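You operate a simulated robot arm through the tools that you are given. There is no shell and no other tool.

The job below is to be done with a simulated robot arm. You get a single attempt, and the scene is never put back.

JOB
Gauge cone 57 with the slide bar and put it in the tray the gauge names.
Fine: the cone stands in the ring; push the bar back; leave the other cones. Set down upright: what you pick out.

The check looks at the end state, three seconds after you hand in, the way a careful person would. Anything else that was tipped, shoved, dropped, spilled or broken makes it a failure.

ROBOT AND FRAMES
A 7-joint arm with a two-finger parallel gripper, fixed in place. Base frame: the origin is at the foot of the arm, x ahead of it, y to its left, z up; the work surface is at about z = 812. Lengths are in mm, angles in degrees, forces in N, time in s.
Its first joint turns from -149.0 to 149.0 degrees. Payload 3.43 kg.
The tool frame sits at the grasp point between the pads (the TCP): z along the fingers, y along the line on which they close. The tips reach 30 mm beyond it. Largest opening 94 mm; finger width 28, thickness 10; the body of the gripper, 50 by 96 mm, starts 55 mm behind the TCP.
Orientation is told as [roll, pitch, yaw] about the base's x, y, z axes, in that order, counted from this pose: with the fingers straight down and closing along the base's y, the tool's x points along the base's -x, its y along +y and its z along -z.

CONTROLS
- The arm moves only by the tool play_rows. Its argument "series" is a list of rows, each a list of 7 numbers: the shift along the tool's x, y, z in mm, then the turn, a rotation vector about the tool's x, y, z in degrees, then the finger opening in mm, from 0 to 94. In form: [[tx, ty, tz, rx, ry, rz, gripper], ...]. A call has 1 to 20 rows; each row shifts and turns the commanded pose from where the row before left it, along the tool's axes as they then stand. Rows are played at 5 a second. More than 50 mm and 8.6 degrees between two rows, or a gripper value outside its range, and nothing of the call is played. Where a pose cannot be reached the arm comes as near as it can. A force on the tool above 40 N (or 10 N above the force at the start of the call, whichever is more), or a blocked arm, ends the call early, and 0.2 s more pass. Each finger travels about 45 mm/s and halts on what it meets, pressing with about 34 N; the grip force reading is that of the motor and also rises with nothing between the fingers. The clock runs only during rows and for 0.2 s after the last one: add rows that do not move to give the fingers time. The reply holds the time, the measured pose of the TCP, the force on the tool along the base axes, the opening and the grip force, in the units named above and with some noise, with the torque about the TCP (base axes, N m) and any sound that the robot's microphone picked up.
- Cameras (640 x 400 px; columns grow to the right, rows downward): "scene" is fixed at [400, 501.2, 1493.8]; the picture's right is [1.00, 0.09, 0.00], its down [0.06, -0.70, -0.71] and it looks along [-0.07, 0.71, -0.70] (base axes); focal length 214 px, centre (320, 200). "wrist" rides on the gripper at [76, 14, -103] in the tool frame; the picture's right is [-0.18, 0.98, 0.00], its down [-0.75, -0.14, -0.64] and it looks along [-0.63, -0.12, 0.77] (tool axes); focal length 243 px, centre (320, 200).
- capture(camera): a new picture of that camera. No time passes.
- measure_at(camera, pixels): for up to 12 pixels [column, row] of the newest picture of that camera ("zoom" is the newest enlarged one), the place [x, y, z] in the base frame of the surface seen there, good to about 3 mm. No time passes.
- zoom(camera, box): a new picture of the part [left, top, right, bottom] of that camera's present view, enlarged. No time passes.
- sign_off(): hands the job in; it is judged then, once.

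Leave the gripper open and the arm clear of the work at the hand-in unless told otherwise.

The tools are called after "Call:" as a command line: name --pt "numbers of a row" for each row, then --argument value for the rest, lists and objects as JSON in quotes. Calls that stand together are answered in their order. play_rows: Moves the arm, as the interface text tells. Its arguments: {"type":"object","properties":{"series":{"type":"array"}},"required":["series"]} The other tools are called the same way: capture (camera) takes a picture; measure_at (camera, pixels) gives the place of the surface under pixels of a picture; zoom (camera, box) takes an enlarged picture of a part of a camera's view; sign_off () hands the job in.

At the start:

```text
time: 0.0
tcp_pos: [240.4, 957.3, 1211.3]
orientation: [0.0, 0.0, 0.0]
ft_force: [-0.6, -0.7, -0.3]
wrist_torque: [0.0, 0.01, 0.02]
opening: 94.1
grip_force: 0.1
```

scene: 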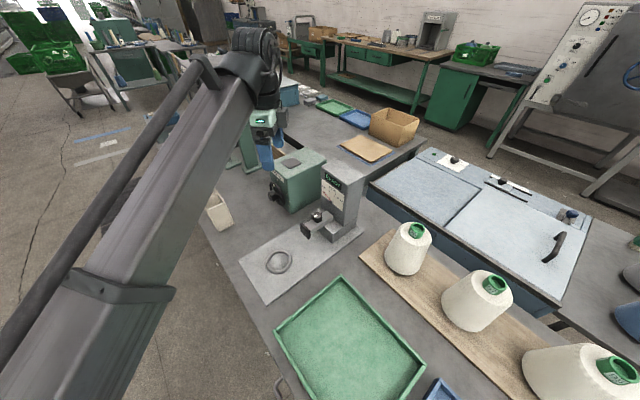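
wrist: 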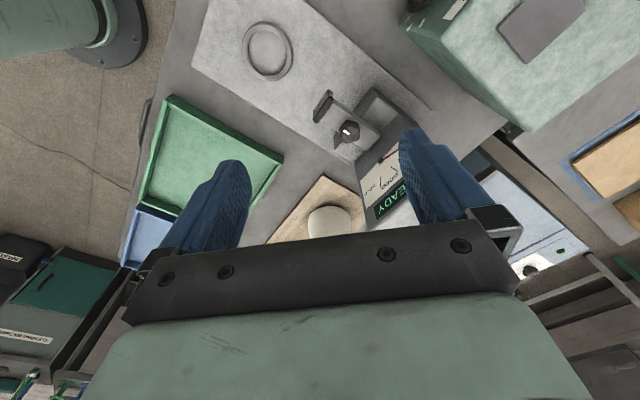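

I see the green tray, the slide-bar gauge with a ring on its plate, and three cones on a board. I'll zoom in to read the labels and the gauge.

Call:
zoom --camera "scene" --box '[230, 140, 400, 310]'

Call:
zoom --camera "scene" --box '[370, 200, 640, 400]'

Call:
zoom --camera "wrist" --box '[230, 0, 470, 240]'

```text
2.35 times, centred on (315, 225) of scene
```

zoom: 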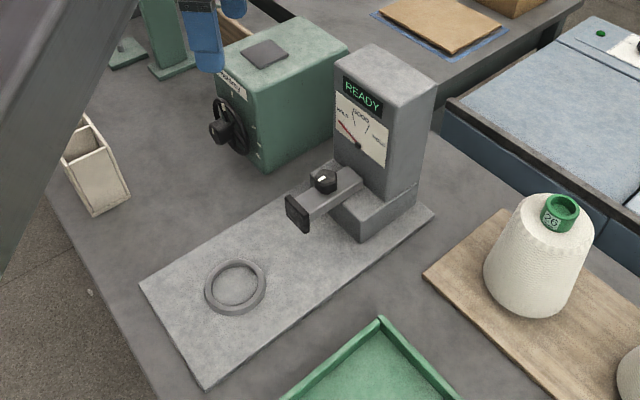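

```text
2.00 times, centred on (505, 300) of scene
```

zoom: 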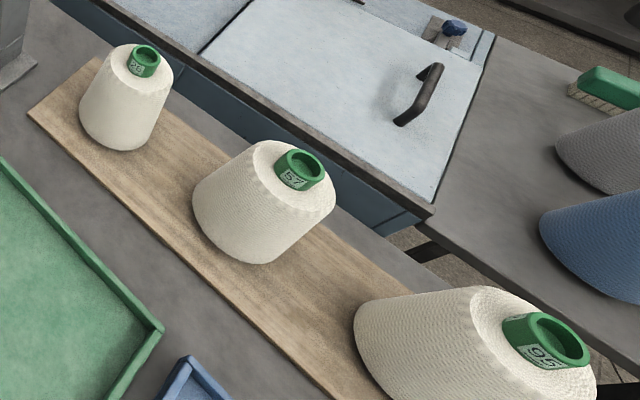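

```text
1.67 times, centred on (350, 120) of wrist
```

zoom: 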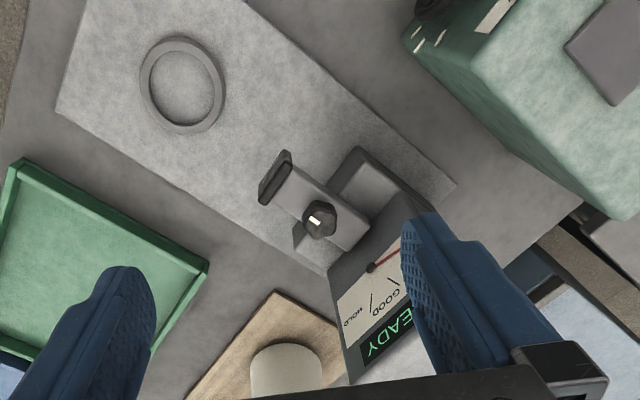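

The middle cone reads 57, with 26 and 95 either side. I'll zoom in on the dial and on the cone's tube label, and measure the main points.

Call:
zoom --camera "scene" --box '[300, 155, 370, 215]'

Call:
zoom --camera "scene" --box '[455, 255, 535, 335]'

Call:
measure_at --camera "scene" --pixels '[[279, 262], [318, 214], [306, 229], [330, 225], [495, 283], [480, 273], [455, 300], [497, 305], [443, 310], [471, 331], [345, 340], [435, 385]]'

Call:
measure_at --camera "wrist" --pixels '[[269, 50], [349, 131], [322, 107], [370, 135], [325, 220], [210, 160], [150, 235], [240, 70], [400, 150], [150, 140], [280, 160], [420, 105]]'

```text
6.67 times, centred on (335, 185) of scene
```

zoom: 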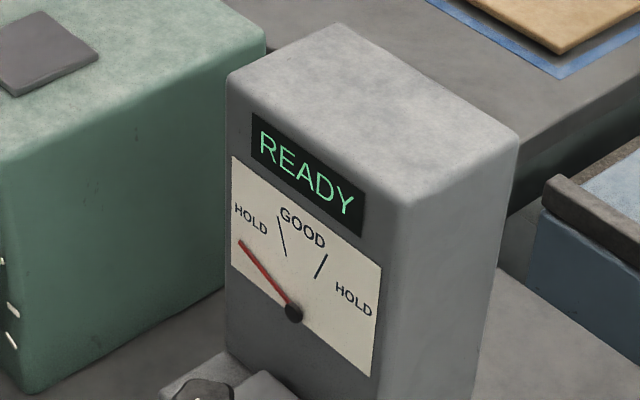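

```text
5.00 times, centred on (495, 295) of scene
```

zoom: 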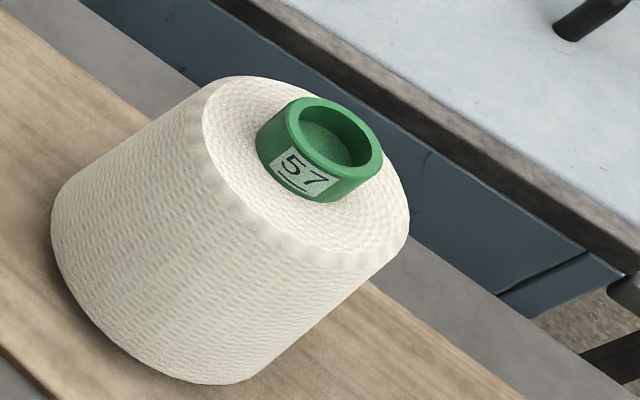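

```text
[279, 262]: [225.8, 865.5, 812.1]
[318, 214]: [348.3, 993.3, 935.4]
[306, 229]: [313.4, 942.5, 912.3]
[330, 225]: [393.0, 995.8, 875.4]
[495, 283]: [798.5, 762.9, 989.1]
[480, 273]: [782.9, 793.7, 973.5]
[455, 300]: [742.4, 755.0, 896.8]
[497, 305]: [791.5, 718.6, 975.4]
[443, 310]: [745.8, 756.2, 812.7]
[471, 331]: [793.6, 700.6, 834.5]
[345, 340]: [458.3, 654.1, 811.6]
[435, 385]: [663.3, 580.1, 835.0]
```

```text
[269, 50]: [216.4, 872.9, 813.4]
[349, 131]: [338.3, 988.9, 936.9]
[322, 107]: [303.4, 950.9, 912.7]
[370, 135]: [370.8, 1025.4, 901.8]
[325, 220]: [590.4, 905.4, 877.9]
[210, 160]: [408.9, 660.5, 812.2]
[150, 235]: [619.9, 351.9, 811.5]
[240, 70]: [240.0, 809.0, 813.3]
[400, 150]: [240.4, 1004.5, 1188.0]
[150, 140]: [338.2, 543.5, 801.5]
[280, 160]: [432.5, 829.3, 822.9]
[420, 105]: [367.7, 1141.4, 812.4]
```

The dial reads HOLD / GOOD / HOLD. Next I'll look for labels that tie the trays to those words.

Call:
zoom --camera "wrist" --box '[100, 80, 300, 280]'

Call:
zoom --camera "wrist" --box '[0, 220, 160, 400]'

Call:
zoom --camera "scene" --box '[260, 270, 470, 400]'

Call:
zoom --camera "scene" --box '[270, 80, 430, 180]'

```text
2.00 times, centred on (200, 180) of wrist
```

zoom: 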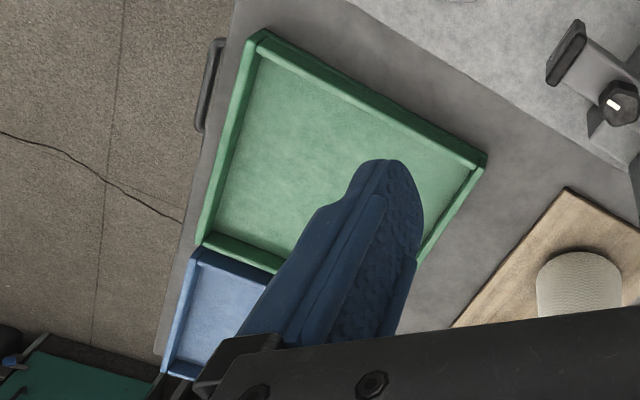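

```text
2.22 times, centred on (80, 310) of wrist
```

zoom: 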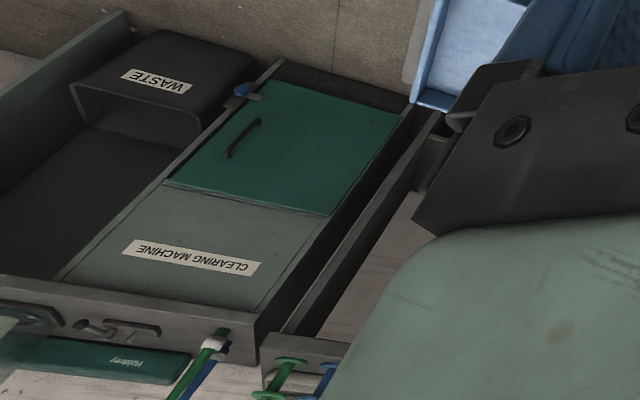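

```text
3.05 times, centred on (365, 335) of scene
```

zoom: 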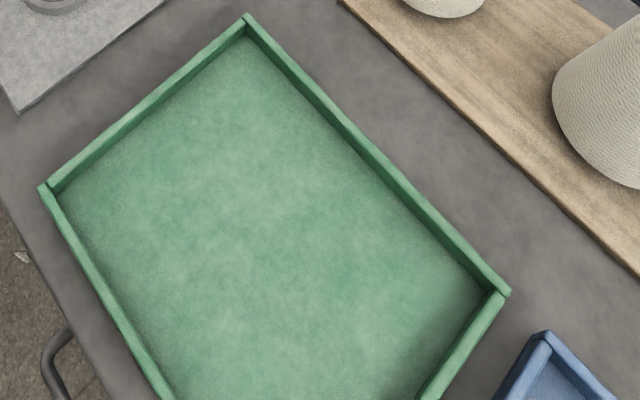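

```text
4.00 times, centred on (350, 130) of scene
```

zoom: 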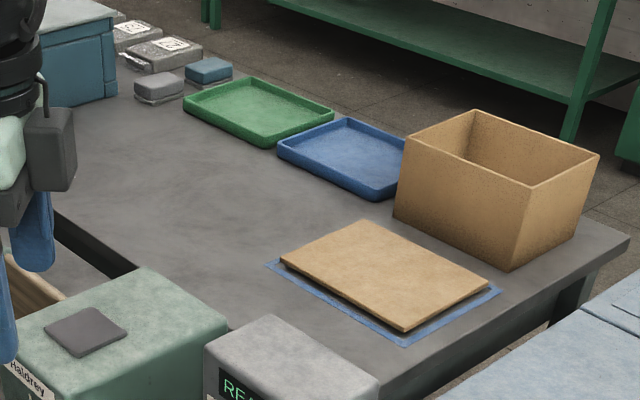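

No labels show from here. Both trays, green and blue, lie nearer the base, so I'll move the wrist back over that area to look at their faces.

Call:
play_rows --pt "-14.5 -43.4 -3.6 0 0 0 94" --pt "-14.5 -43.4 -3.6 0 0 0 94" --pt "-14.5 -43.4 -3.6 0 0 0 94" --pt "-14.5 -43.4 -3.6 0 0 0 94" --pt "-14.5 -43.4 -3.6 0 0 0 94" --pt "-14.5 -43.4 -3.6 0 0 0 94" --pt "-14.5 -43.4 -3.6 0 0 0 94" --pt "-14.5 -43.4 -3.6 0 0 0 94" --pt "-14.5 -43.4 -3.6 0 0 0 94" --pt "-14.5 -43.4 -3.6 0 0 0 94" --pt "-14.5 -43.4 -3.6 0 0 0 94" --pt "0 0 0 0 0 -8 94" --pt "0 0 0 0 0 -8 94" --pt "0 0 0 0 0 -8 94" --pt "0 0 0 0 0 -8 94" --pt "0 0 0 0 0 -8 94" --pt "0 0 0 0 0 0 94"

Call:
capture --camera "wrist"

Call:
capture --camera "scene"

```text
time: 3.6
tcp_pos: [430.4, 540.6, 1116.0]
orientation: [0.1, -0.4, 40.1]
ft_force: [2.1, 9.1, -11.9]
wrist_torque: [-0.45, -0.61, -0.48]
opening: 94.0
grip_force: 0.1
out of reach, approached as far as the arm can: row 3, 4, 5, 6, 7, 8, 9, 10, 11, 12
```

```text
taken
```

wrist: 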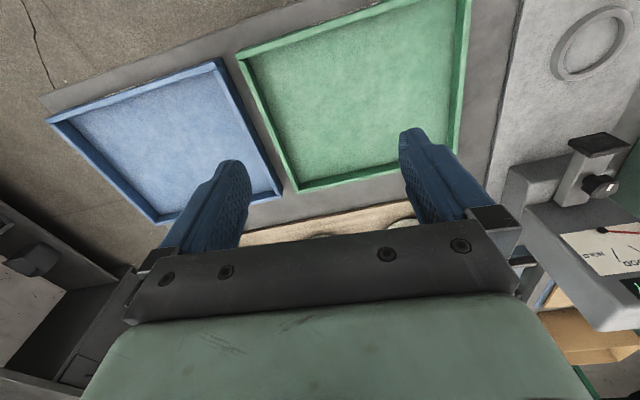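

```text
taken
```

scene: 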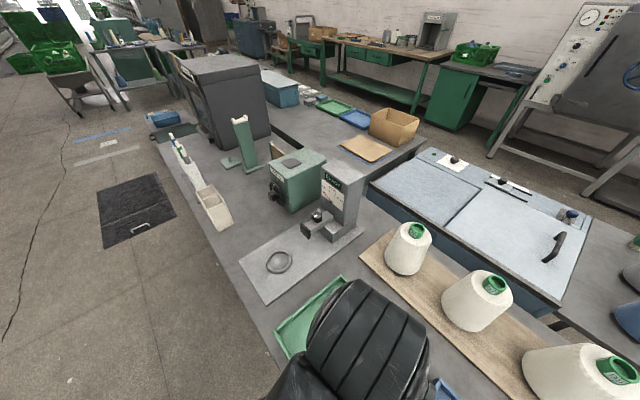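

The wrist now shows both trays clearly, with blue at (150,140) and green at (350,90). I'll zoom in for labels and measure them.

Call:
zoom --camera "wrist" --box '[30, 30, 300, 240]'

Call:
zoom --camera "wrist" --box '[220, 0, 500, 210]'

Call:
measure_at --camera "wrist" --pixels '[[50, 121], [222, 62], [280, 195], [160, 222], [239, 55], [296, 188], [457, 150], [468, 5], [150, 140], [350, 100], [200, 130], [400, 60]]'

Call:
play_rows --pt "0 0 0 0 0 0 94" --pt "0 0 0 0 0 0 94"

```text
1.90 times, centred on (165, 135) of wrist
```

zoom: 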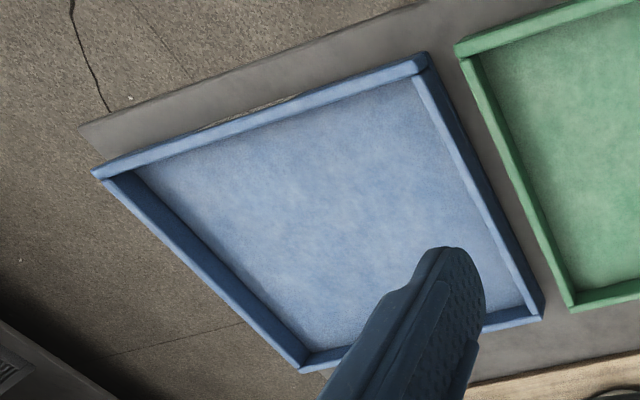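

```text
1.90 times, centred on (360, 105) of wrist
```

zoom: 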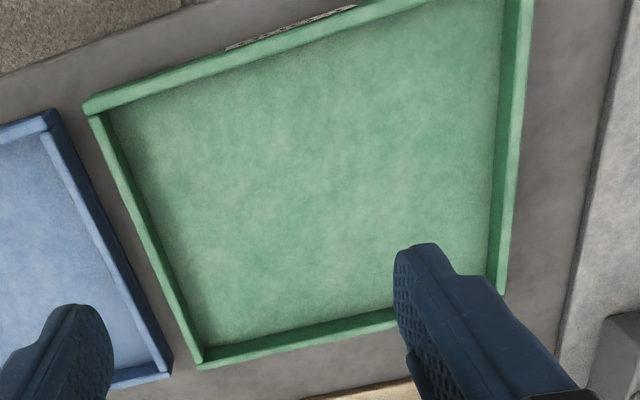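

```text
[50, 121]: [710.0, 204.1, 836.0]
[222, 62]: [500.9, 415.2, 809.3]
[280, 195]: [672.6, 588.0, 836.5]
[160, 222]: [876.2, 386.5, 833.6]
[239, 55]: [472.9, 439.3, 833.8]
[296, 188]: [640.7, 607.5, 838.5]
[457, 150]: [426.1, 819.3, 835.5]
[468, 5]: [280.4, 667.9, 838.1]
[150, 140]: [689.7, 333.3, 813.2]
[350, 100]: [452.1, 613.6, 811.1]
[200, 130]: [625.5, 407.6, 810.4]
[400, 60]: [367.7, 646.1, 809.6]
```

```text
time: 4.2
tcp_pos: [429.3, 541.5, 1116.5]
orientation: [0.1, -0.5, 39.9]
ft_force: [7.6, 4.3, -18.0]
wrist_torque: [0.47, -0.21, 0.12]
opening: 93.9
grip_force: 0.0
```

There are thin strips on the front faces of both trays that look like labels, seen edge-on. I'll go lower and closer to the base so the camera can look at those faces, watching the force reading as I go.

Call:
play_rows --pt "0 0 30 0 0 0 94" --pt "0 0 30 0 0 0 94" --pt "0 0 30 0 0 0 94" --pt "0 0 26 0 0 0 94" --pt "0 0 0 0 0 0 94"

Call:
play_rows --pt "25 2 0 0 0 0 94" --pt "25 2 0 0 0 0 94" --pt "25 2 0 0 0 0 94" --pt "25 2 0 0 0 0 94" --pt "0 0 0 0 0 0 94"

Call:
capture --camera "wrist"

```text
time: 5.4
tcp_pos: [430.5, 540.2, 1001.5]
orientation: [-0.1, 0.0, 40.0]
ft_force: [0.1, 0.1, -1.4]
wrist_torque: [0.01, -0.01, -0.02]
opening: 93.8
grip_force: 0.0
```

```text
time: 6.6
tcp_pos: [346.6, 481.0, 1002.4]
orientation: [0.0, 0.0, 40.1]
ft_force: [0.6, 0.4, 0.1]
wrist_torque: [-0.01, -0.03, -0.03]
opening: 94.1
grip_force: 0.1
```

```text
taken
```

wrist: 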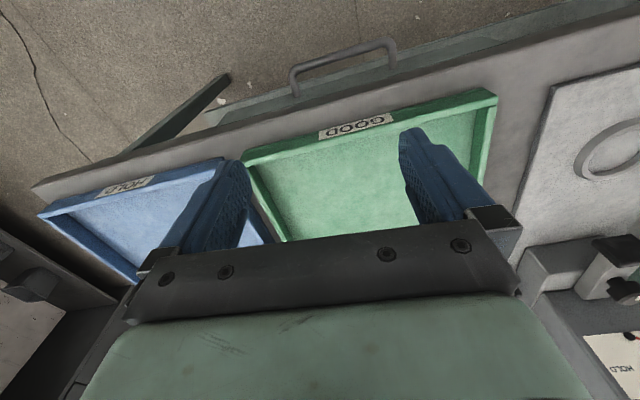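

The labels are legible: green tray is GOOD, blue tray is HOLD. Next I'll measure the gauge, ring and cone geometry precisely using scene zooms.

Call:
capture --camera "scene"

Call:
zoom --camera "scene" --box '[435, 255, 525, 340]'

Call:
measure_at --camera "zoom" --pixels '[[430, 180], [450, 165], [385, 150], [475, 190], [425, 125], [300, 130], [330, 180], [450, 270], [560, 260], [420, 230], [140, 260], [290, 390]]'

```text
taken
```

scene: 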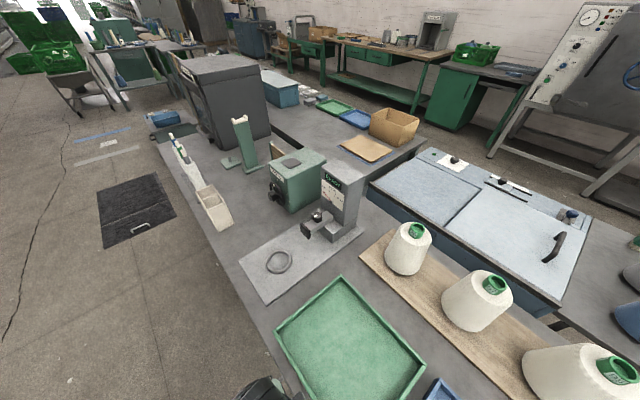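

```text
4.71 times, centred on (480, 298) of scene
```

zoom: 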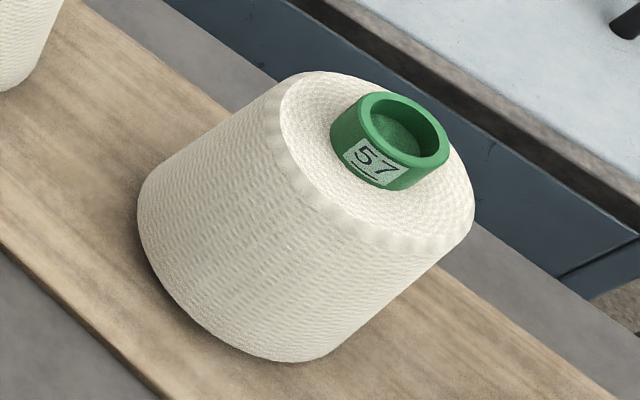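

```text
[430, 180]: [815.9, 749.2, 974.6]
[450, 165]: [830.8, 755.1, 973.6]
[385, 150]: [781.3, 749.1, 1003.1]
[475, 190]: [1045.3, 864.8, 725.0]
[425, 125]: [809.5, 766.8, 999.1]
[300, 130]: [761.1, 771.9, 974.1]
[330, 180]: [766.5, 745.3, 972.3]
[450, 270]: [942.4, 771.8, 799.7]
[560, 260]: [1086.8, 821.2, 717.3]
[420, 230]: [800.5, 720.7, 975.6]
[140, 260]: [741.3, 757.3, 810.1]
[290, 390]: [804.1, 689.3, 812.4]
```

Cone 57's yarn top is at z about 974 and its tube top at about 1003, centred near (794, 758). I'll check the board, the base of the cone and the gauge bar in detail.

Call:
measure_at --camera "zoom" --pixels '[[100, 150], [100, 300], [440, 330], [360, 95], [404, 90], [449, 140], [410, 172], [330, 130], [350, 110], [137, 215], [325, 360], [200, 325]]'

Call:
zoom --camera "scene" --box '[260, 170, 370, 290]'

Call:
measure_at --camera "zoom" --pixels '[[331, 150], [331, 165], [318, 152], [347, 155], [288, 195], [300, 205], [306, 185], [380, 150], [350, 170], [345, 180], [420, 180], [290, 215]]'

```text
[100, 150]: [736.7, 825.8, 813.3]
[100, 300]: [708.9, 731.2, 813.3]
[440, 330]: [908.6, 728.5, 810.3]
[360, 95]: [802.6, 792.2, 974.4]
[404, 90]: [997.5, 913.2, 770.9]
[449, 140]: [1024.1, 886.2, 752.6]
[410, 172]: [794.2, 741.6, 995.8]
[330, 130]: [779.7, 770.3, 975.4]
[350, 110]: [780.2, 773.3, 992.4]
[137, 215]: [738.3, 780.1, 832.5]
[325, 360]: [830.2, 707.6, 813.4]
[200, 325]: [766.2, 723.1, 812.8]
```

```text
3.33 times, centred on (315, 230) of scene
```

zoom: 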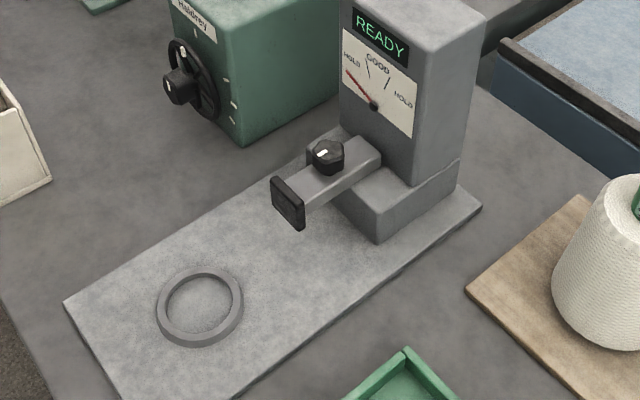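

```text
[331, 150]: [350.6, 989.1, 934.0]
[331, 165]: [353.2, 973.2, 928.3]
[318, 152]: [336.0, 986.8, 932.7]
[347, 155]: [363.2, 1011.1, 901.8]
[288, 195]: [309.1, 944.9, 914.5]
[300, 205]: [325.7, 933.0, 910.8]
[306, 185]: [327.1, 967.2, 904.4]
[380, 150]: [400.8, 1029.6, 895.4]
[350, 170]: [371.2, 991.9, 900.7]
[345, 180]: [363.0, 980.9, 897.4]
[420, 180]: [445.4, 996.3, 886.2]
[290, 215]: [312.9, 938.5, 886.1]
```

The slide bar's top is at z about 902, with a knob rising to about 935 and a dark pad at its end. I'll measure the ring's diameter and the cone's base more carefully. To do that I'll bring the wrist camera near the gauge, looking along the bar.

Call:
zoom --camera "scene" --box '[255, 240, 305, 285]'

Call:
measure_at --camera "zoom" --pixels '[[320, 200], [210, 200], [228, 200], [245, 200], [410, 170], [425, 165], [440, 160], [330, 60], [330, 80], [300, 300], [300, 320], [120, 120]]'

```text
8.89 times, centred on (280, 262) of scene
```

zoom: 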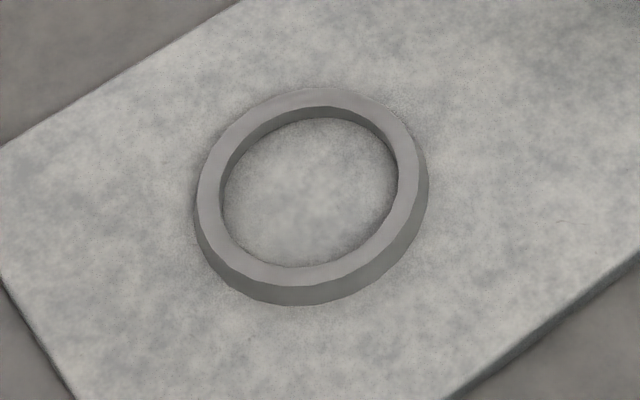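

```text
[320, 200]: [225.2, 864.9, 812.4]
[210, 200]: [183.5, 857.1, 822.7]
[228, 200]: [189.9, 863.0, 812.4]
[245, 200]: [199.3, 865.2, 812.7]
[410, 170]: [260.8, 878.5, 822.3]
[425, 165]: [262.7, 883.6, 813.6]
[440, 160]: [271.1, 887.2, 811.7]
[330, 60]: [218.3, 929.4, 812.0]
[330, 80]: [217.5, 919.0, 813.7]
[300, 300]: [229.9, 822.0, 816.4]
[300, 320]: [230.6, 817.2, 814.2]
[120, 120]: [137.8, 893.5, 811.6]
```

The ring is about 87 mm outside and 70 mm inside, 10 mm tall, centred near (217, 870). The cone base looks wider than that, so I want a low view of its underside. I'll go toward cone 57 and tilt the tool outward to look nearly level at its base.

Call:
play_rows --pt "0 0 0 0 0 -3.7 94" --pt "-39.4 -21.6 -1.6 0 0 0 94" --pt "-39.4 -21.6 -1.6 0 0 0 94" --pt "-39.4 -21.6 -1.6 0 0 0 94" --pt "-39.4 -21.6 -1.6 0 0 0 94" --pt "-39.4 -21.6 -1.6 0 0 0 94" --pt "0 0 0 0 -7.5 0 94" --pt "0 0 0 0 -7.5 0 94" --pt "0 0 0 0 -7.5 0 94" --pt "0 0 0 0 -7.5 0 94" --pt "0 0 0 0 0 0 94"

Call:
capture --camera "wrist"

```text
time: 9.0
tcp_pos: [563.6, 540.5, 1008.4]
orientation: [0.0, -30.1, 43.7]
ft_force: [0.0, -0.3, -0.6]
wrist_torque: [-0.03, 0.04, -0.01]
opening: 94.0
grip_force: 0.0
```

```text
taken
```

wrist: 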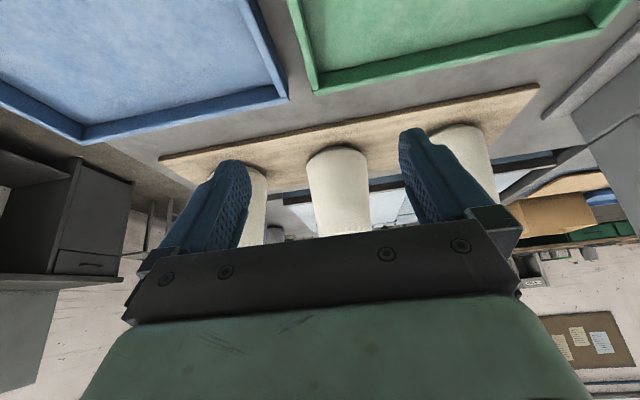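

The camera works upside-down here, and cone 57 stands between the fingers at (340,185). I'll zoom in on its base.

Call:
zoom --camera "wrist" --box '[280, 120, 400, 240]'

Call:
measure_at --camera "wrist" --pixels '[[338, 150], [308, 165], [368, 165], [338, 160], [338, 200], [316, 225], [368, 225], [340, 140], [340, 230], [440, 150], [255, 180], [340, 120]]'

```text
3.33 times, centred on (340, 180) of wrist
```

zoom: 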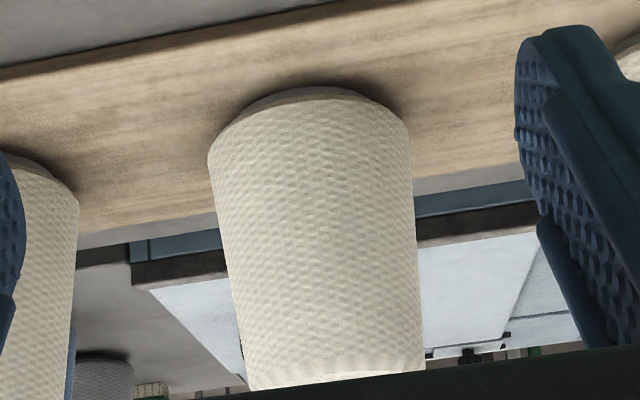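

```text
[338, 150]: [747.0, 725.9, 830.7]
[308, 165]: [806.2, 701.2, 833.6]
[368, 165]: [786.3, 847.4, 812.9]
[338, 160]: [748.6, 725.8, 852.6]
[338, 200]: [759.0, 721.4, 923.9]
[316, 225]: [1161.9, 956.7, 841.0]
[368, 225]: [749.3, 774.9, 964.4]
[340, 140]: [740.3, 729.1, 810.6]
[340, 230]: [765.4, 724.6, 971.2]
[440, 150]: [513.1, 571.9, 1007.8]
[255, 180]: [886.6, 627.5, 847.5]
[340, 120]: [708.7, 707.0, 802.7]
```

Call:
zoom --camera "wrist" --box '[300, 135, 380, 185]'

Call:
measure_at --camera "zoom" --pixels '[[300, 95], [300, 88], [300, 100], [300, 110], [300, 118], [300, 125], [300, 135], [200, 110], [180, 130], [400, 120], [440, 140], [300, 200]]'

```text
8.00 times, centred on (340, 160) of wrist
```

zoom: 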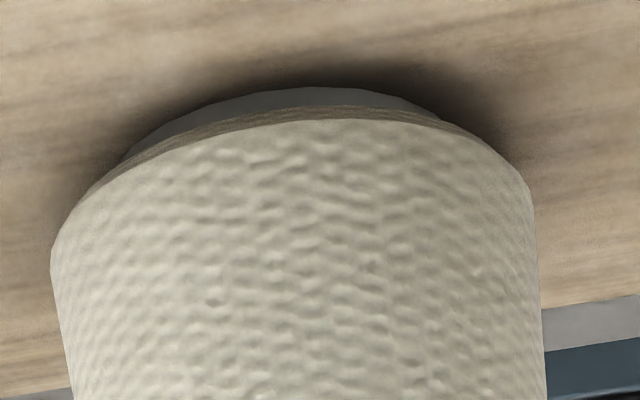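

```text
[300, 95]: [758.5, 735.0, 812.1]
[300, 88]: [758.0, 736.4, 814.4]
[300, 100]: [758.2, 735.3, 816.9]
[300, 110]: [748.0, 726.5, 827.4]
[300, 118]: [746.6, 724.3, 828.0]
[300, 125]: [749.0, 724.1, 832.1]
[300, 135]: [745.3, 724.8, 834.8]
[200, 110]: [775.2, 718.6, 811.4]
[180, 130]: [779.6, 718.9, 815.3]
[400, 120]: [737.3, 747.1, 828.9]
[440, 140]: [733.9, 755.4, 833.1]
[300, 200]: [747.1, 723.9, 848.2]
```

The cone stands on a grey foot, about 43 mm radius and 16 mm tall, under the yarn. I need exact ring dimensions to see how that foot sits in it. I'll untilt and move over the ring for a close look at ring and bar.

Call:
play_rows --pt "0 0 0 0 7.5 0 94" --pt "0 0 0 0 7.5 0 94" --pt "0 0 0 0 7.5 0 94" --pt "0 0 0 0 7.5 0 94" --pt "5.35 45.8 0 0 0 0 94" --pt "5.35 45.8 0 0 0 0 94" --pt "5.35 45.8 0 0 0 0 94" --pt "5.35 45.8 0 0 0 0 94" --pt "5.35 45.8 0 0 0 0 94" --pt "5.35 45.8 0 0 0 0 94" --pt "5.35 45.8 0 0 0 0 94" --pt "5.35 45.8 0 0 0 0 94" --pt "5.35 45.8 0 0 0 0 94" --pt "5.35 45.8 0 0 0 0 94" --pt "0 0 0 0 0 -7.5 94" --pt "0 0 0 0 0 -7.5 94" --pt "0 0 0 0 0 -7.5 94" --pt "0 0 0 0 0 -7.5 94" --pt "0 0 0 0 0 0 94"

Call:
capture --camera "wrist"

```text
time: 13.0
tcp_pos: [210.0, 836.3, 1009.4]
orientation: [0.0, -0.1, 73.9]
ft_force: [0.0, -0.7, -0.5]
wrist_torque: [0.05, -0.01, 0.0]
opening: 94.1
grip_force: 0.1
```

```text
taken
```

wrist: 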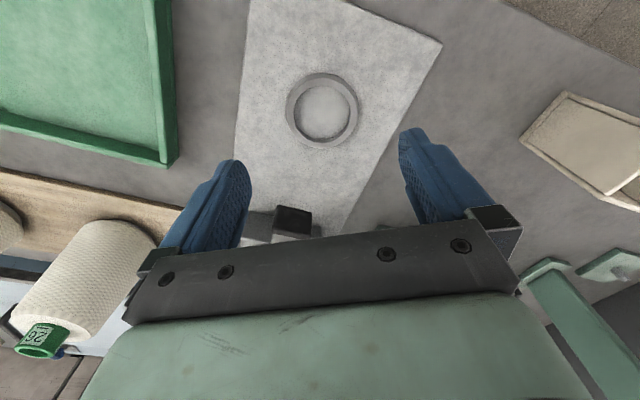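

Now the ring is at (322,110) in a near-top view. I'll zoom in and measure it.

Call:
zoom --camera "wrist" --box '[272, 65, 372, 155]'

Call:
measure_at --camera "zoom" --pixels '[[155, 190], [165, 190], [175, 190], [185, 190], [200, 190], [215, 190], [320, 200], [450, 190], [465, 190], [475, 190], [485, 190], [495, 190]]'

Call:
measure_at --camera "zoom" --pixels '[[320, 20], [320, 35], [320, 45], [320, 60], [320, 80], [320, 320], [320, 335], [320, 345], [320, 355], [320, 370], [180, 200], [475, 200]]'

```text
4.44 times, centred on (322, 110) of wrist
```

zoom: 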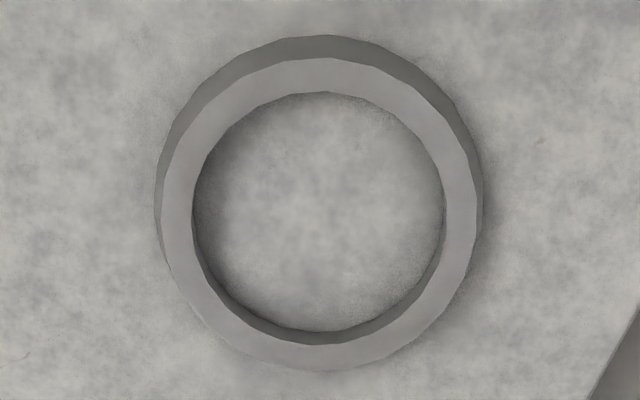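

```text
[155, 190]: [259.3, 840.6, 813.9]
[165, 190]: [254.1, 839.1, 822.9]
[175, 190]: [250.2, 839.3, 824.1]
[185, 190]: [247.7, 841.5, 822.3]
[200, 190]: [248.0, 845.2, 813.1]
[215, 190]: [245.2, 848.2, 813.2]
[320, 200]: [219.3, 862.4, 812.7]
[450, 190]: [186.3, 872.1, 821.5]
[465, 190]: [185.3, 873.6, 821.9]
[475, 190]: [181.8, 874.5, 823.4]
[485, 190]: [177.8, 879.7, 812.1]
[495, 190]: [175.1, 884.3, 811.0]
```

```text
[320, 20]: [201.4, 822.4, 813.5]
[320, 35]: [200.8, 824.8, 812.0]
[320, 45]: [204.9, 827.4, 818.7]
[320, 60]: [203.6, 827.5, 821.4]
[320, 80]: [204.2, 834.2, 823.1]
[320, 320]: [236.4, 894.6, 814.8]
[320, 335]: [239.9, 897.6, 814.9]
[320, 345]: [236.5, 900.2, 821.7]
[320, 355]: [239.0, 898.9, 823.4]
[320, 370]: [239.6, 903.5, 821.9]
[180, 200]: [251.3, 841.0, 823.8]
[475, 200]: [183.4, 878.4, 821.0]
```

The ring's top is at z about 822.5, outside about 86 mm, inside about 69 mm, centre near (222, 865). Next I'll measure the plate edges and bar direction, and take another zoom of the bar from the scene camera.

Call:
measure_at --camera "wrist" --pixels '[[248, 10], [237, 150], [430, 62], [360, 200], [345, 5], [415, 30], [278, 222], [305, 222], [262, 220], [290, 210], [309, 236], [280, 237]]'

Call:
zoom --camera "wrist" --box '[240, 190, 340, 250]'

Call:
zoom --camera "scene" --box '[285, 195, 355, 245]'

Call:
capture --camera "scene"

```text
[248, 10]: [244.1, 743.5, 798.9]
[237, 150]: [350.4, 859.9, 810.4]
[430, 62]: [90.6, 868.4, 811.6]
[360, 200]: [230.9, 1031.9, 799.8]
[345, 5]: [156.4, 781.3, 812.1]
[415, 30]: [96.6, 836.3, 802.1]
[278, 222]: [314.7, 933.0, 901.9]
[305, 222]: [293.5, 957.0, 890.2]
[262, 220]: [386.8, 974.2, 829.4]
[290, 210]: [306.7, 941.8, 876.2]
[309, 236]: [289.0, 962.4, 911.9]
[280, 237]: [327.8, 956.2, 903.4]
```

```text
6.40 times, centred on (290, 220) of wrist
```

zoom: 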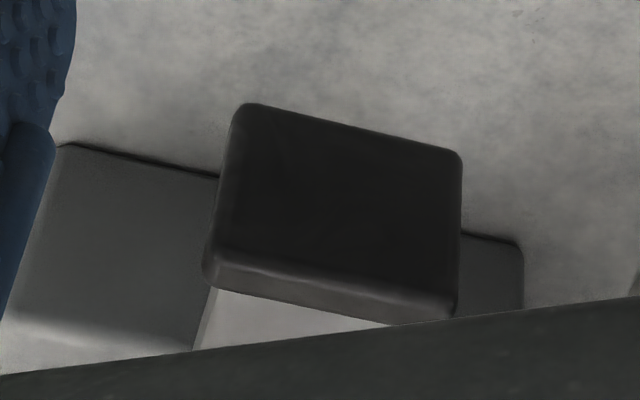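

```text
8.00 times, centred on (320, 220) of scene
```

zoom: 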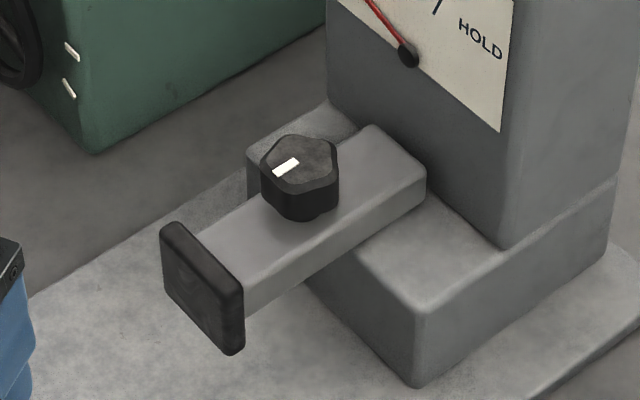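

```text
taken
```

scene: 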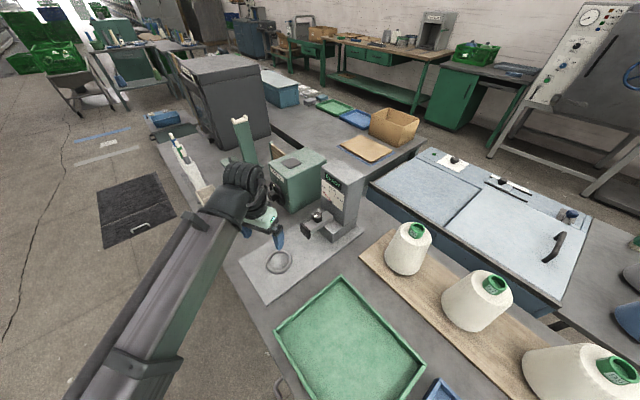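

The bar has a dark pad in front, a lobed knob on top, and its rear end at the column. I'll measure bar edges, knob and pad for exact direction and size.

Call:
zoom --camera "scene" --box '[285, 195, 355, 245]'

Call:
measure_at --camera "zoom" --pixels '[[300, 155], [275, 165], [325, 150], [300, 190], [320, 200], [210, 225], [245, 260], [375, 130], [420, 170], [330, 215], [180, 235], [230, 290]]'

Call:
measure_at --camera "zoom" --pixels '[[235, 345], [165, 270], [170, 228], [240, 275], [200, 290], [250, 290], [400, 200], [280, 240], [400, 160], [380, 250], [430, 290], [255, 180]]'

```text
8.00 times, centred on (320, 220) of scene
```

zoom: 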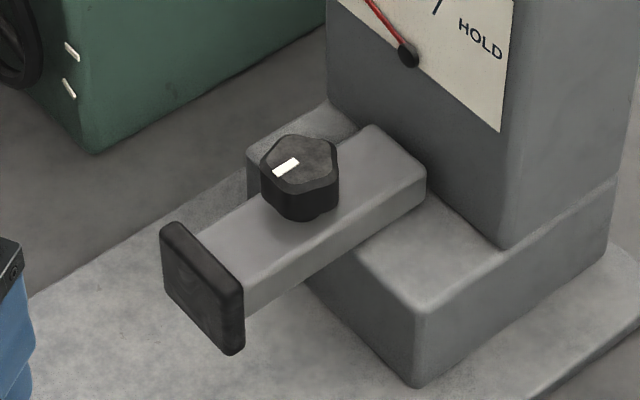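

```text
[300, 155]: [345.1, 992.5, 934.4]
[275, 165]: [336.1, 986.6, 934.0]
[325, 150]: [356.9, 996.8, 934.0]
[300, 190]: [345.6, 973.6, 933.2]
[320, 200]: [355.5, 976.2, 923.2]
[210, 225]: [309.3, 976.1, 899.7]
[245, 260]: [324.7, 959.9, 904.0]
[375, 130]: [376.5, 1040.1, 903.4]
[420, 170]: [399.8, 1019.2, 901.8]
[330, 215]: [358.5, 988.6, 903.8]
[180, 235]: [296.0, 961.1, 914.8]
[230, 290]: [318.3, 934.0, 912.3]
```

```text
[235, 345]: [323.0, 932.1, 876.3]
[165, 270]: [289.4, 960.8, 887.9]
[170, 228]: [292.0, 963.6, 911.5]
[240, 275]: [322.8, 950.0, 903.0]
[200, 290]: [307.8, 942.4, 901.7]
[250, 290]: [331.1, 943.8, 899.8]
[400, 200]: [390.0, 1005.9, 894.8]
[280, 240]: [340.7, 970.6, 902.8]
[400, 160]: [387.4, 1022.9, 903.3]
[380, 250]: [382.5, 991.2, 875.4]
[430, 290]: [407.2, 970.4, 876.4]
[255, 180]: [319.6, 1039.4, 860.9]
```

The bar axis runs along (0.707, 0.707) with y − x ≈ 641, and passes through the ring centre. The knob is near (348, 990) and z 903–934, and the pad face is about 116 mm from the ring centre.

Next is the pick. Cone 57 is about 1098 mm out, beyond reach with a vertical tool, so I'll come in tilted outward. I'll go to a standoff first.

Call:
play_rows --pt "0 0 0 0 0 7.5 94" --pt "0 0 0 0 0 7.5 94" --pt "0 0 0 0 0 7.5 94" --pt "0 0 0 0 0 7.5 94" --pt "-14.9 -46 -7.1 0 0 0 94" --pt "-14.9 -46 -7.1 0 0 0 94" --pt "-14.9 -46 -7.1 0 0 0 94" --pt "-14.9 -46 -7.1 0 0 0 94" --pt "-14.9 -46 -7.1 0 0 0 94" --pt "-14.9 -46 -7.1 0 0 0 94" --pt "-14.9 -46 -7.1 0 0 0 94" --pt "-14.9 -46 -7.1 0 0 0 94" --pt "-14.9 -46 -7.1 0 0 0 94" --pt "-14.9 -46 -7.1 0 0 0 94" --pt "0 0 0 0 0 0 94"

Call:
play_rows --pt "0 0 0 0 -7.5 0 94" --pt "0 0 0 0 -7.5 0 94" --pt "0 0 0 0 -7.5 0 94" --pt "0 0 0 0 -7.5 0 94" --pt "0 0 0 0 -7.5 0 94" --pt "0 0 0 0 -7.5 0 94" --pt "0 0 0 0 0 0 94"

Call:
capture --camera "wrist"

Call:
capture --camera "scene"

```text
time: 16.2
tcp_pos: [635.8, 605.0, 1078.2]
orientation: [0.0, 0.0, 43.7]
ft_force: [0.7, 0.5, -0.1]
wrist_torque: [0.01, 0.0, 0.03]
opening: 94.3
grip_force: 0.0
```

```text
time: 17.8
tcp_pos: [634.2, 606.1, 1080.0]
orientation: [0.0, -45.1, 43.7]
ft_force: [0.0, -0.4, -0.3]
wrist_torque: [-0.03, 0.01, -0.03]
opening: 94.0
grip_force: 0.2
```

```text
taken
```

wrist: 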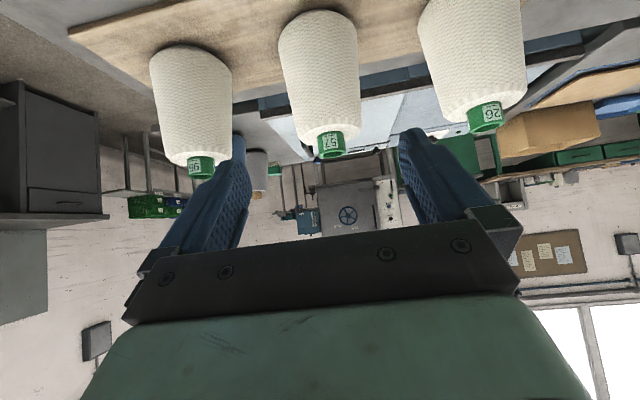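

```text
taken
```

scene: 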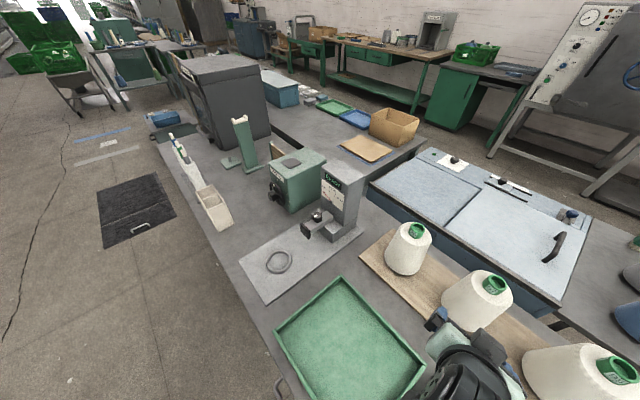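

Tilt 45° is reached. Cone 57's tube is at about (330,145) in the upside-down wrist view. I'll zoom and measure its tube.

Call:
zoom --camera "wrist" --box '[290, 110, 370, 170]'

Call:
measure_at --camera "zoom" --pixels '[[325, 160], [325, 180], [325, 200], [325, 220], [325, 240], [290, 200], [360, 200], [275, 200], [372, 200], [325, 140], [200, 120], [420, 120]]'

```text
6.67 times, centred on (330, 140) of wrist
```

zoom: 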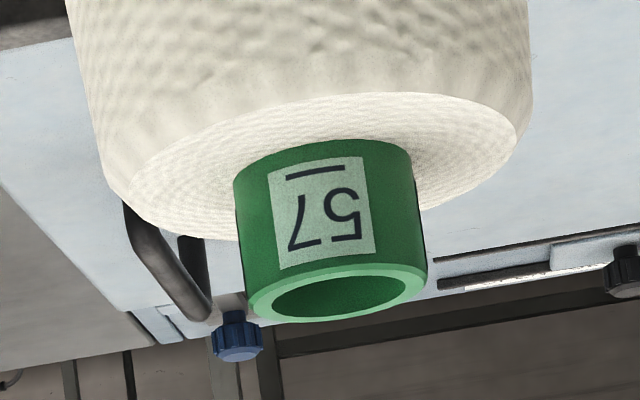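

```text
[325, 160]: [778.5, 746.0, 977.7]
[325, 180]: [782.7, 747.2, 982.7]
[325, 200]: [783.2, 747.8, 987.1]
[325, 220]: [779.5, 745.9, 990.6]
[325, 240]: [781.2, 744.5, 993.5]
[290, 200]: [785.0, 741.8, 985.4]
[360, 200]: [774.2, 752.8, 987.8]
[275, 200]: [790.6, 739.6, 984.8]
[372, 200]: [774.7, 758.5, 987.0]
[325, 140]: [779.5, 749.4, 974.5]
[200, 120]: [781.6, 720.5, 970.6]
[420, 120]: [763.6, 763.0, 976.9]
```

The tube axis comes out near (795, 760), outer diameter about 41 mm, top at z about 1001, and the yarn top at 974.5. I'll move to the pre-approach point, back along the tool axis from the grasp.

Call:
play_rows --pt "-32.5 0 22.1 0 0 0 94" --pt "-32.5 0 22.1 0 0 0 94" --pt "-32.4 0 22.1 0 0 0 94" --pt "0 0 0 0 0 0 94"

Call:
capture --camera "wrist"

```text
time: 18.8
tcp_pos: [718.4, 687.8, 1102.0]
orientation: [0.0, -45.0, 43.7]
ft_force: [-0.4, 0.6, 1.3]
wrist_torque: [0.03, -0.03, -0.01]
opening: 94.0
grip_force: 0.0
```

```text
taken
```

wrist: 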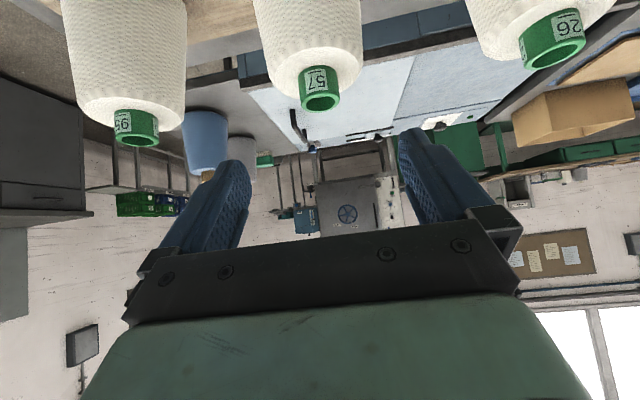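

Reached. I'll re-measure the tube from closer before descending.

Call:
zoom --camera "wrist" --box '[280, 50, 360, 125]'

Call:
measure_at --camera "zoom" --pixels '[[322, 180], [322, 200], [322, 220], [322, 240], [240, 200], [400, 200], [250, 220], [385, 220], [322, 310], [240, 270], [405, 255], [322, 150]]'

```text
5.33 times, centred on (320, 88) of wrist
```

zoom: 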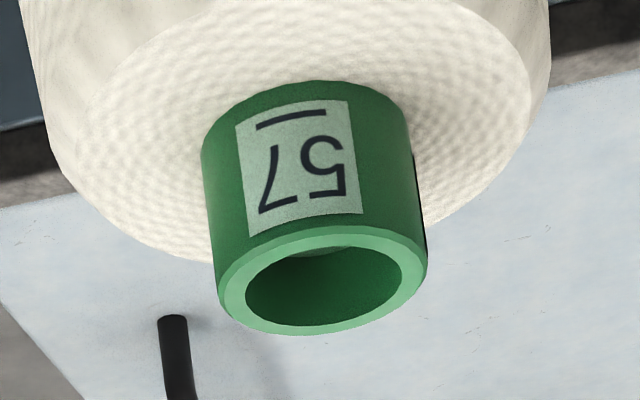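

```text
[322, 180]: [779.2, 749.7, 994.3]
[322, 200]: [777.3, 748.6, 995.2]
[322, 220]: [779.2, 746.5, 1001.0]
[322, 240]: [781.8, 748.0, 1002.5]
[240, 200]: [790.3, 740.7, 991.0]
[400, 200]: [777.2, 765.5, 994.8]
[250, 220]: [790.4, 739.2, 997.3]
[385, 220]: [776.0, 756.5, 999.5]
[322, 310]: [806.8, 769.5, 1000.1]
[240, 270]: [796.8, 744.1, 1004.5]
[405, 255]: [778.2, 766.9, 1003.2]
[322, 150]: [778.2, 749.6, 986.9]
```

Tube centre is (794, 759) with its top at z 1003. I'll descend along the tool axis most of the way and check.

Call:
play_rows --pt "0.5 -0.3 25 0 0 0 94" --pt "0.5 -0.3 25 0 0 0 94" --pt "0.4 -0.2 20 0 0 0 94" --pt "0.4 0 15 0 0 0 94" --pt "0 0 0 0 0 0 94"

Call:
capture --camera "wrist"

Call:
capture --camera "scene"

Call:
zoom --camera "scene" --box '[430, 240, 550, 340]'

```text
time: 20.0
tcp_pos: [761.0, 725.7, 1038.5]
orientation: [0.0, -45.0, 43.7]
ft_force: [-0.3, 0.0, 0.1]
wrist_torque: [0.02, 0.0, 0.0]
opening: 93.6
grip_force: 0.0
```

```text
taken
```

wrist: 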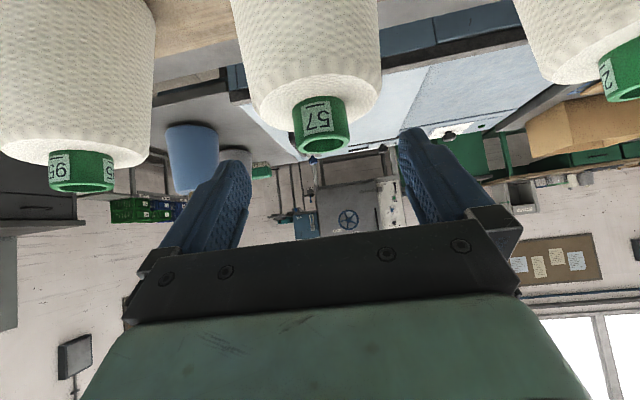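

```text
taken
```

scene: 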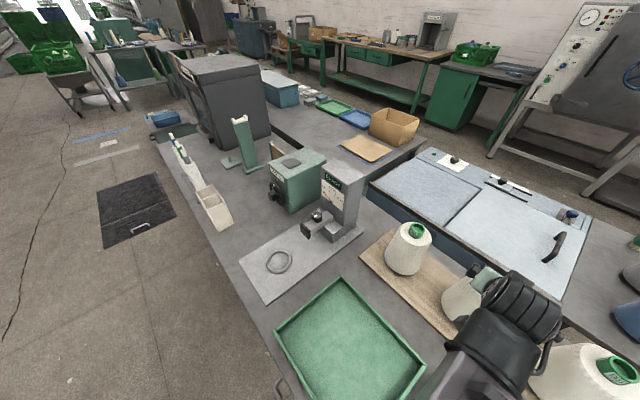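

```text
4.00 times, centred on (490, 290) of scene
```

zoom: 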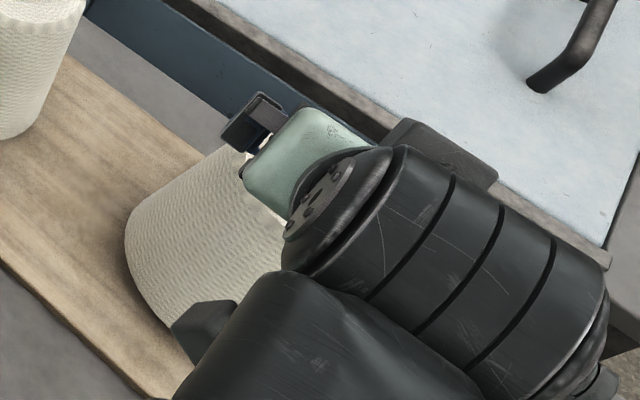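

Clear so far, with no contact force. I'll make the last 43 mm in smaller steps and centre laterally by about +1 mm.

Call:
play_rows --pt "-1 0.7 15 0 0 0 94" --pt "-0.8 0.6 12 0 0 0 94" --pt "-0.6 0 9 0 0 0 94" --pt "0 0 6.7 0 0 0 94" --pt "0 0 0 0 0 0 94"

Call:
capture --camera "wrist"

Call:
zoom --camera "wrist" --box '[200, 80, 460, 240]'

```text
time: 21.2
tcp_pos: [784.2, 748.4, 1013.4]
orientation: [0.0, -45.0, 43.7]
ft_force: [-0.2, -0.2, 0.3]
wrist_torque: [-0.03, -0.02, 0.01]
opening: 94.1
grip_force: 0.0
```

```text
taken
```

wrist: 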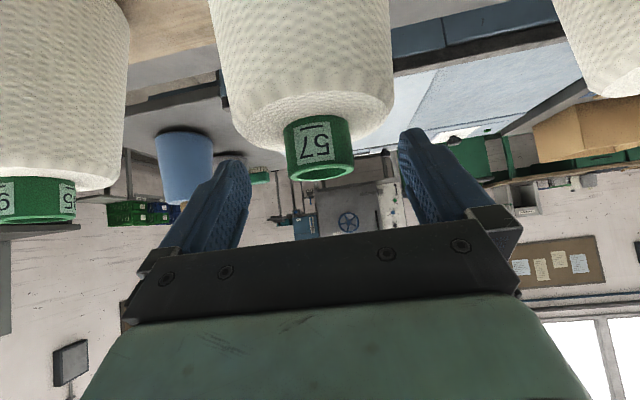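

```text
2.46 times, centred on (330, 160) of wrist
```

zoom: 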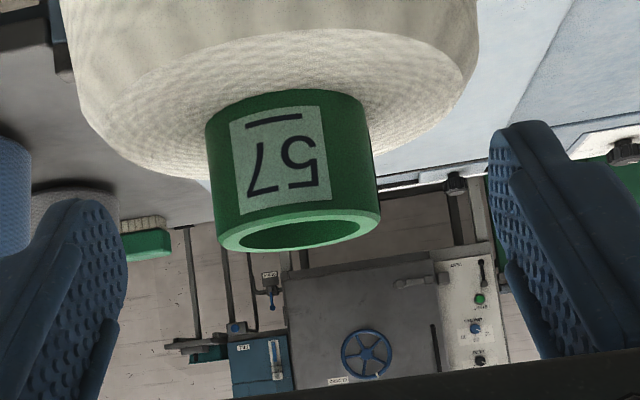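

The tube sits centred between the fingertips, and the tips overlap its upper half. I'll go 3.5 mm lower and close the fingers.

Call:
play_rows --pt "2.5 0.3 2.5 0 0 0 94" --pt "0 0 0 0 0 0 70" --pt "0 0 0 0 0 0 50" --pt "0 0 0 0 0 0 30" --pt "0 0 0 0 0 0 20" --pt "0 0 0 0 0 0 20" --pt "0 0 0 0 0 0 20" --pt "0 0 0 0 0 0 20"

Call:
capture --camera "wrist"

Call:
zoom --camera "wrist" --box '[200, 80, 460, 240]'

```text
time: 23.0
tcp_pos: [783.5, 748.8, 1008.7]
orientation: [-0.1, -45.1, 43.7]
ft_force: [-1.4, -0.1, 0.0]
wrist_torque: [0.09, 0.01, 0.02]
opening: 39.3
grip_force: 34.5
```

```text
taken
```

wrist: 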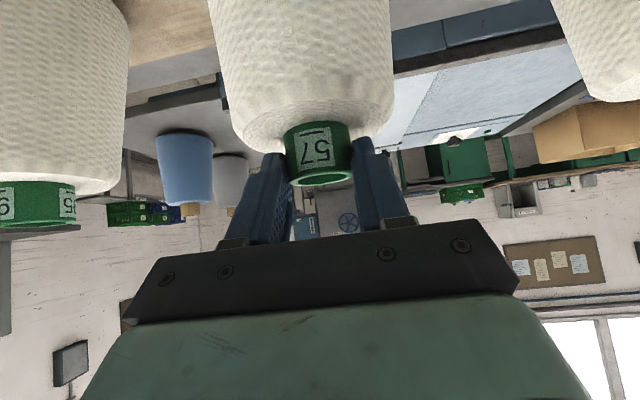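

```text
2.46 times, centred on (330, 160) of wrist
```

zoom: 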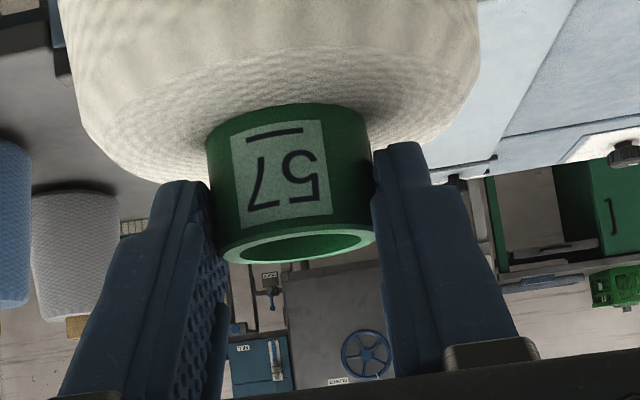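

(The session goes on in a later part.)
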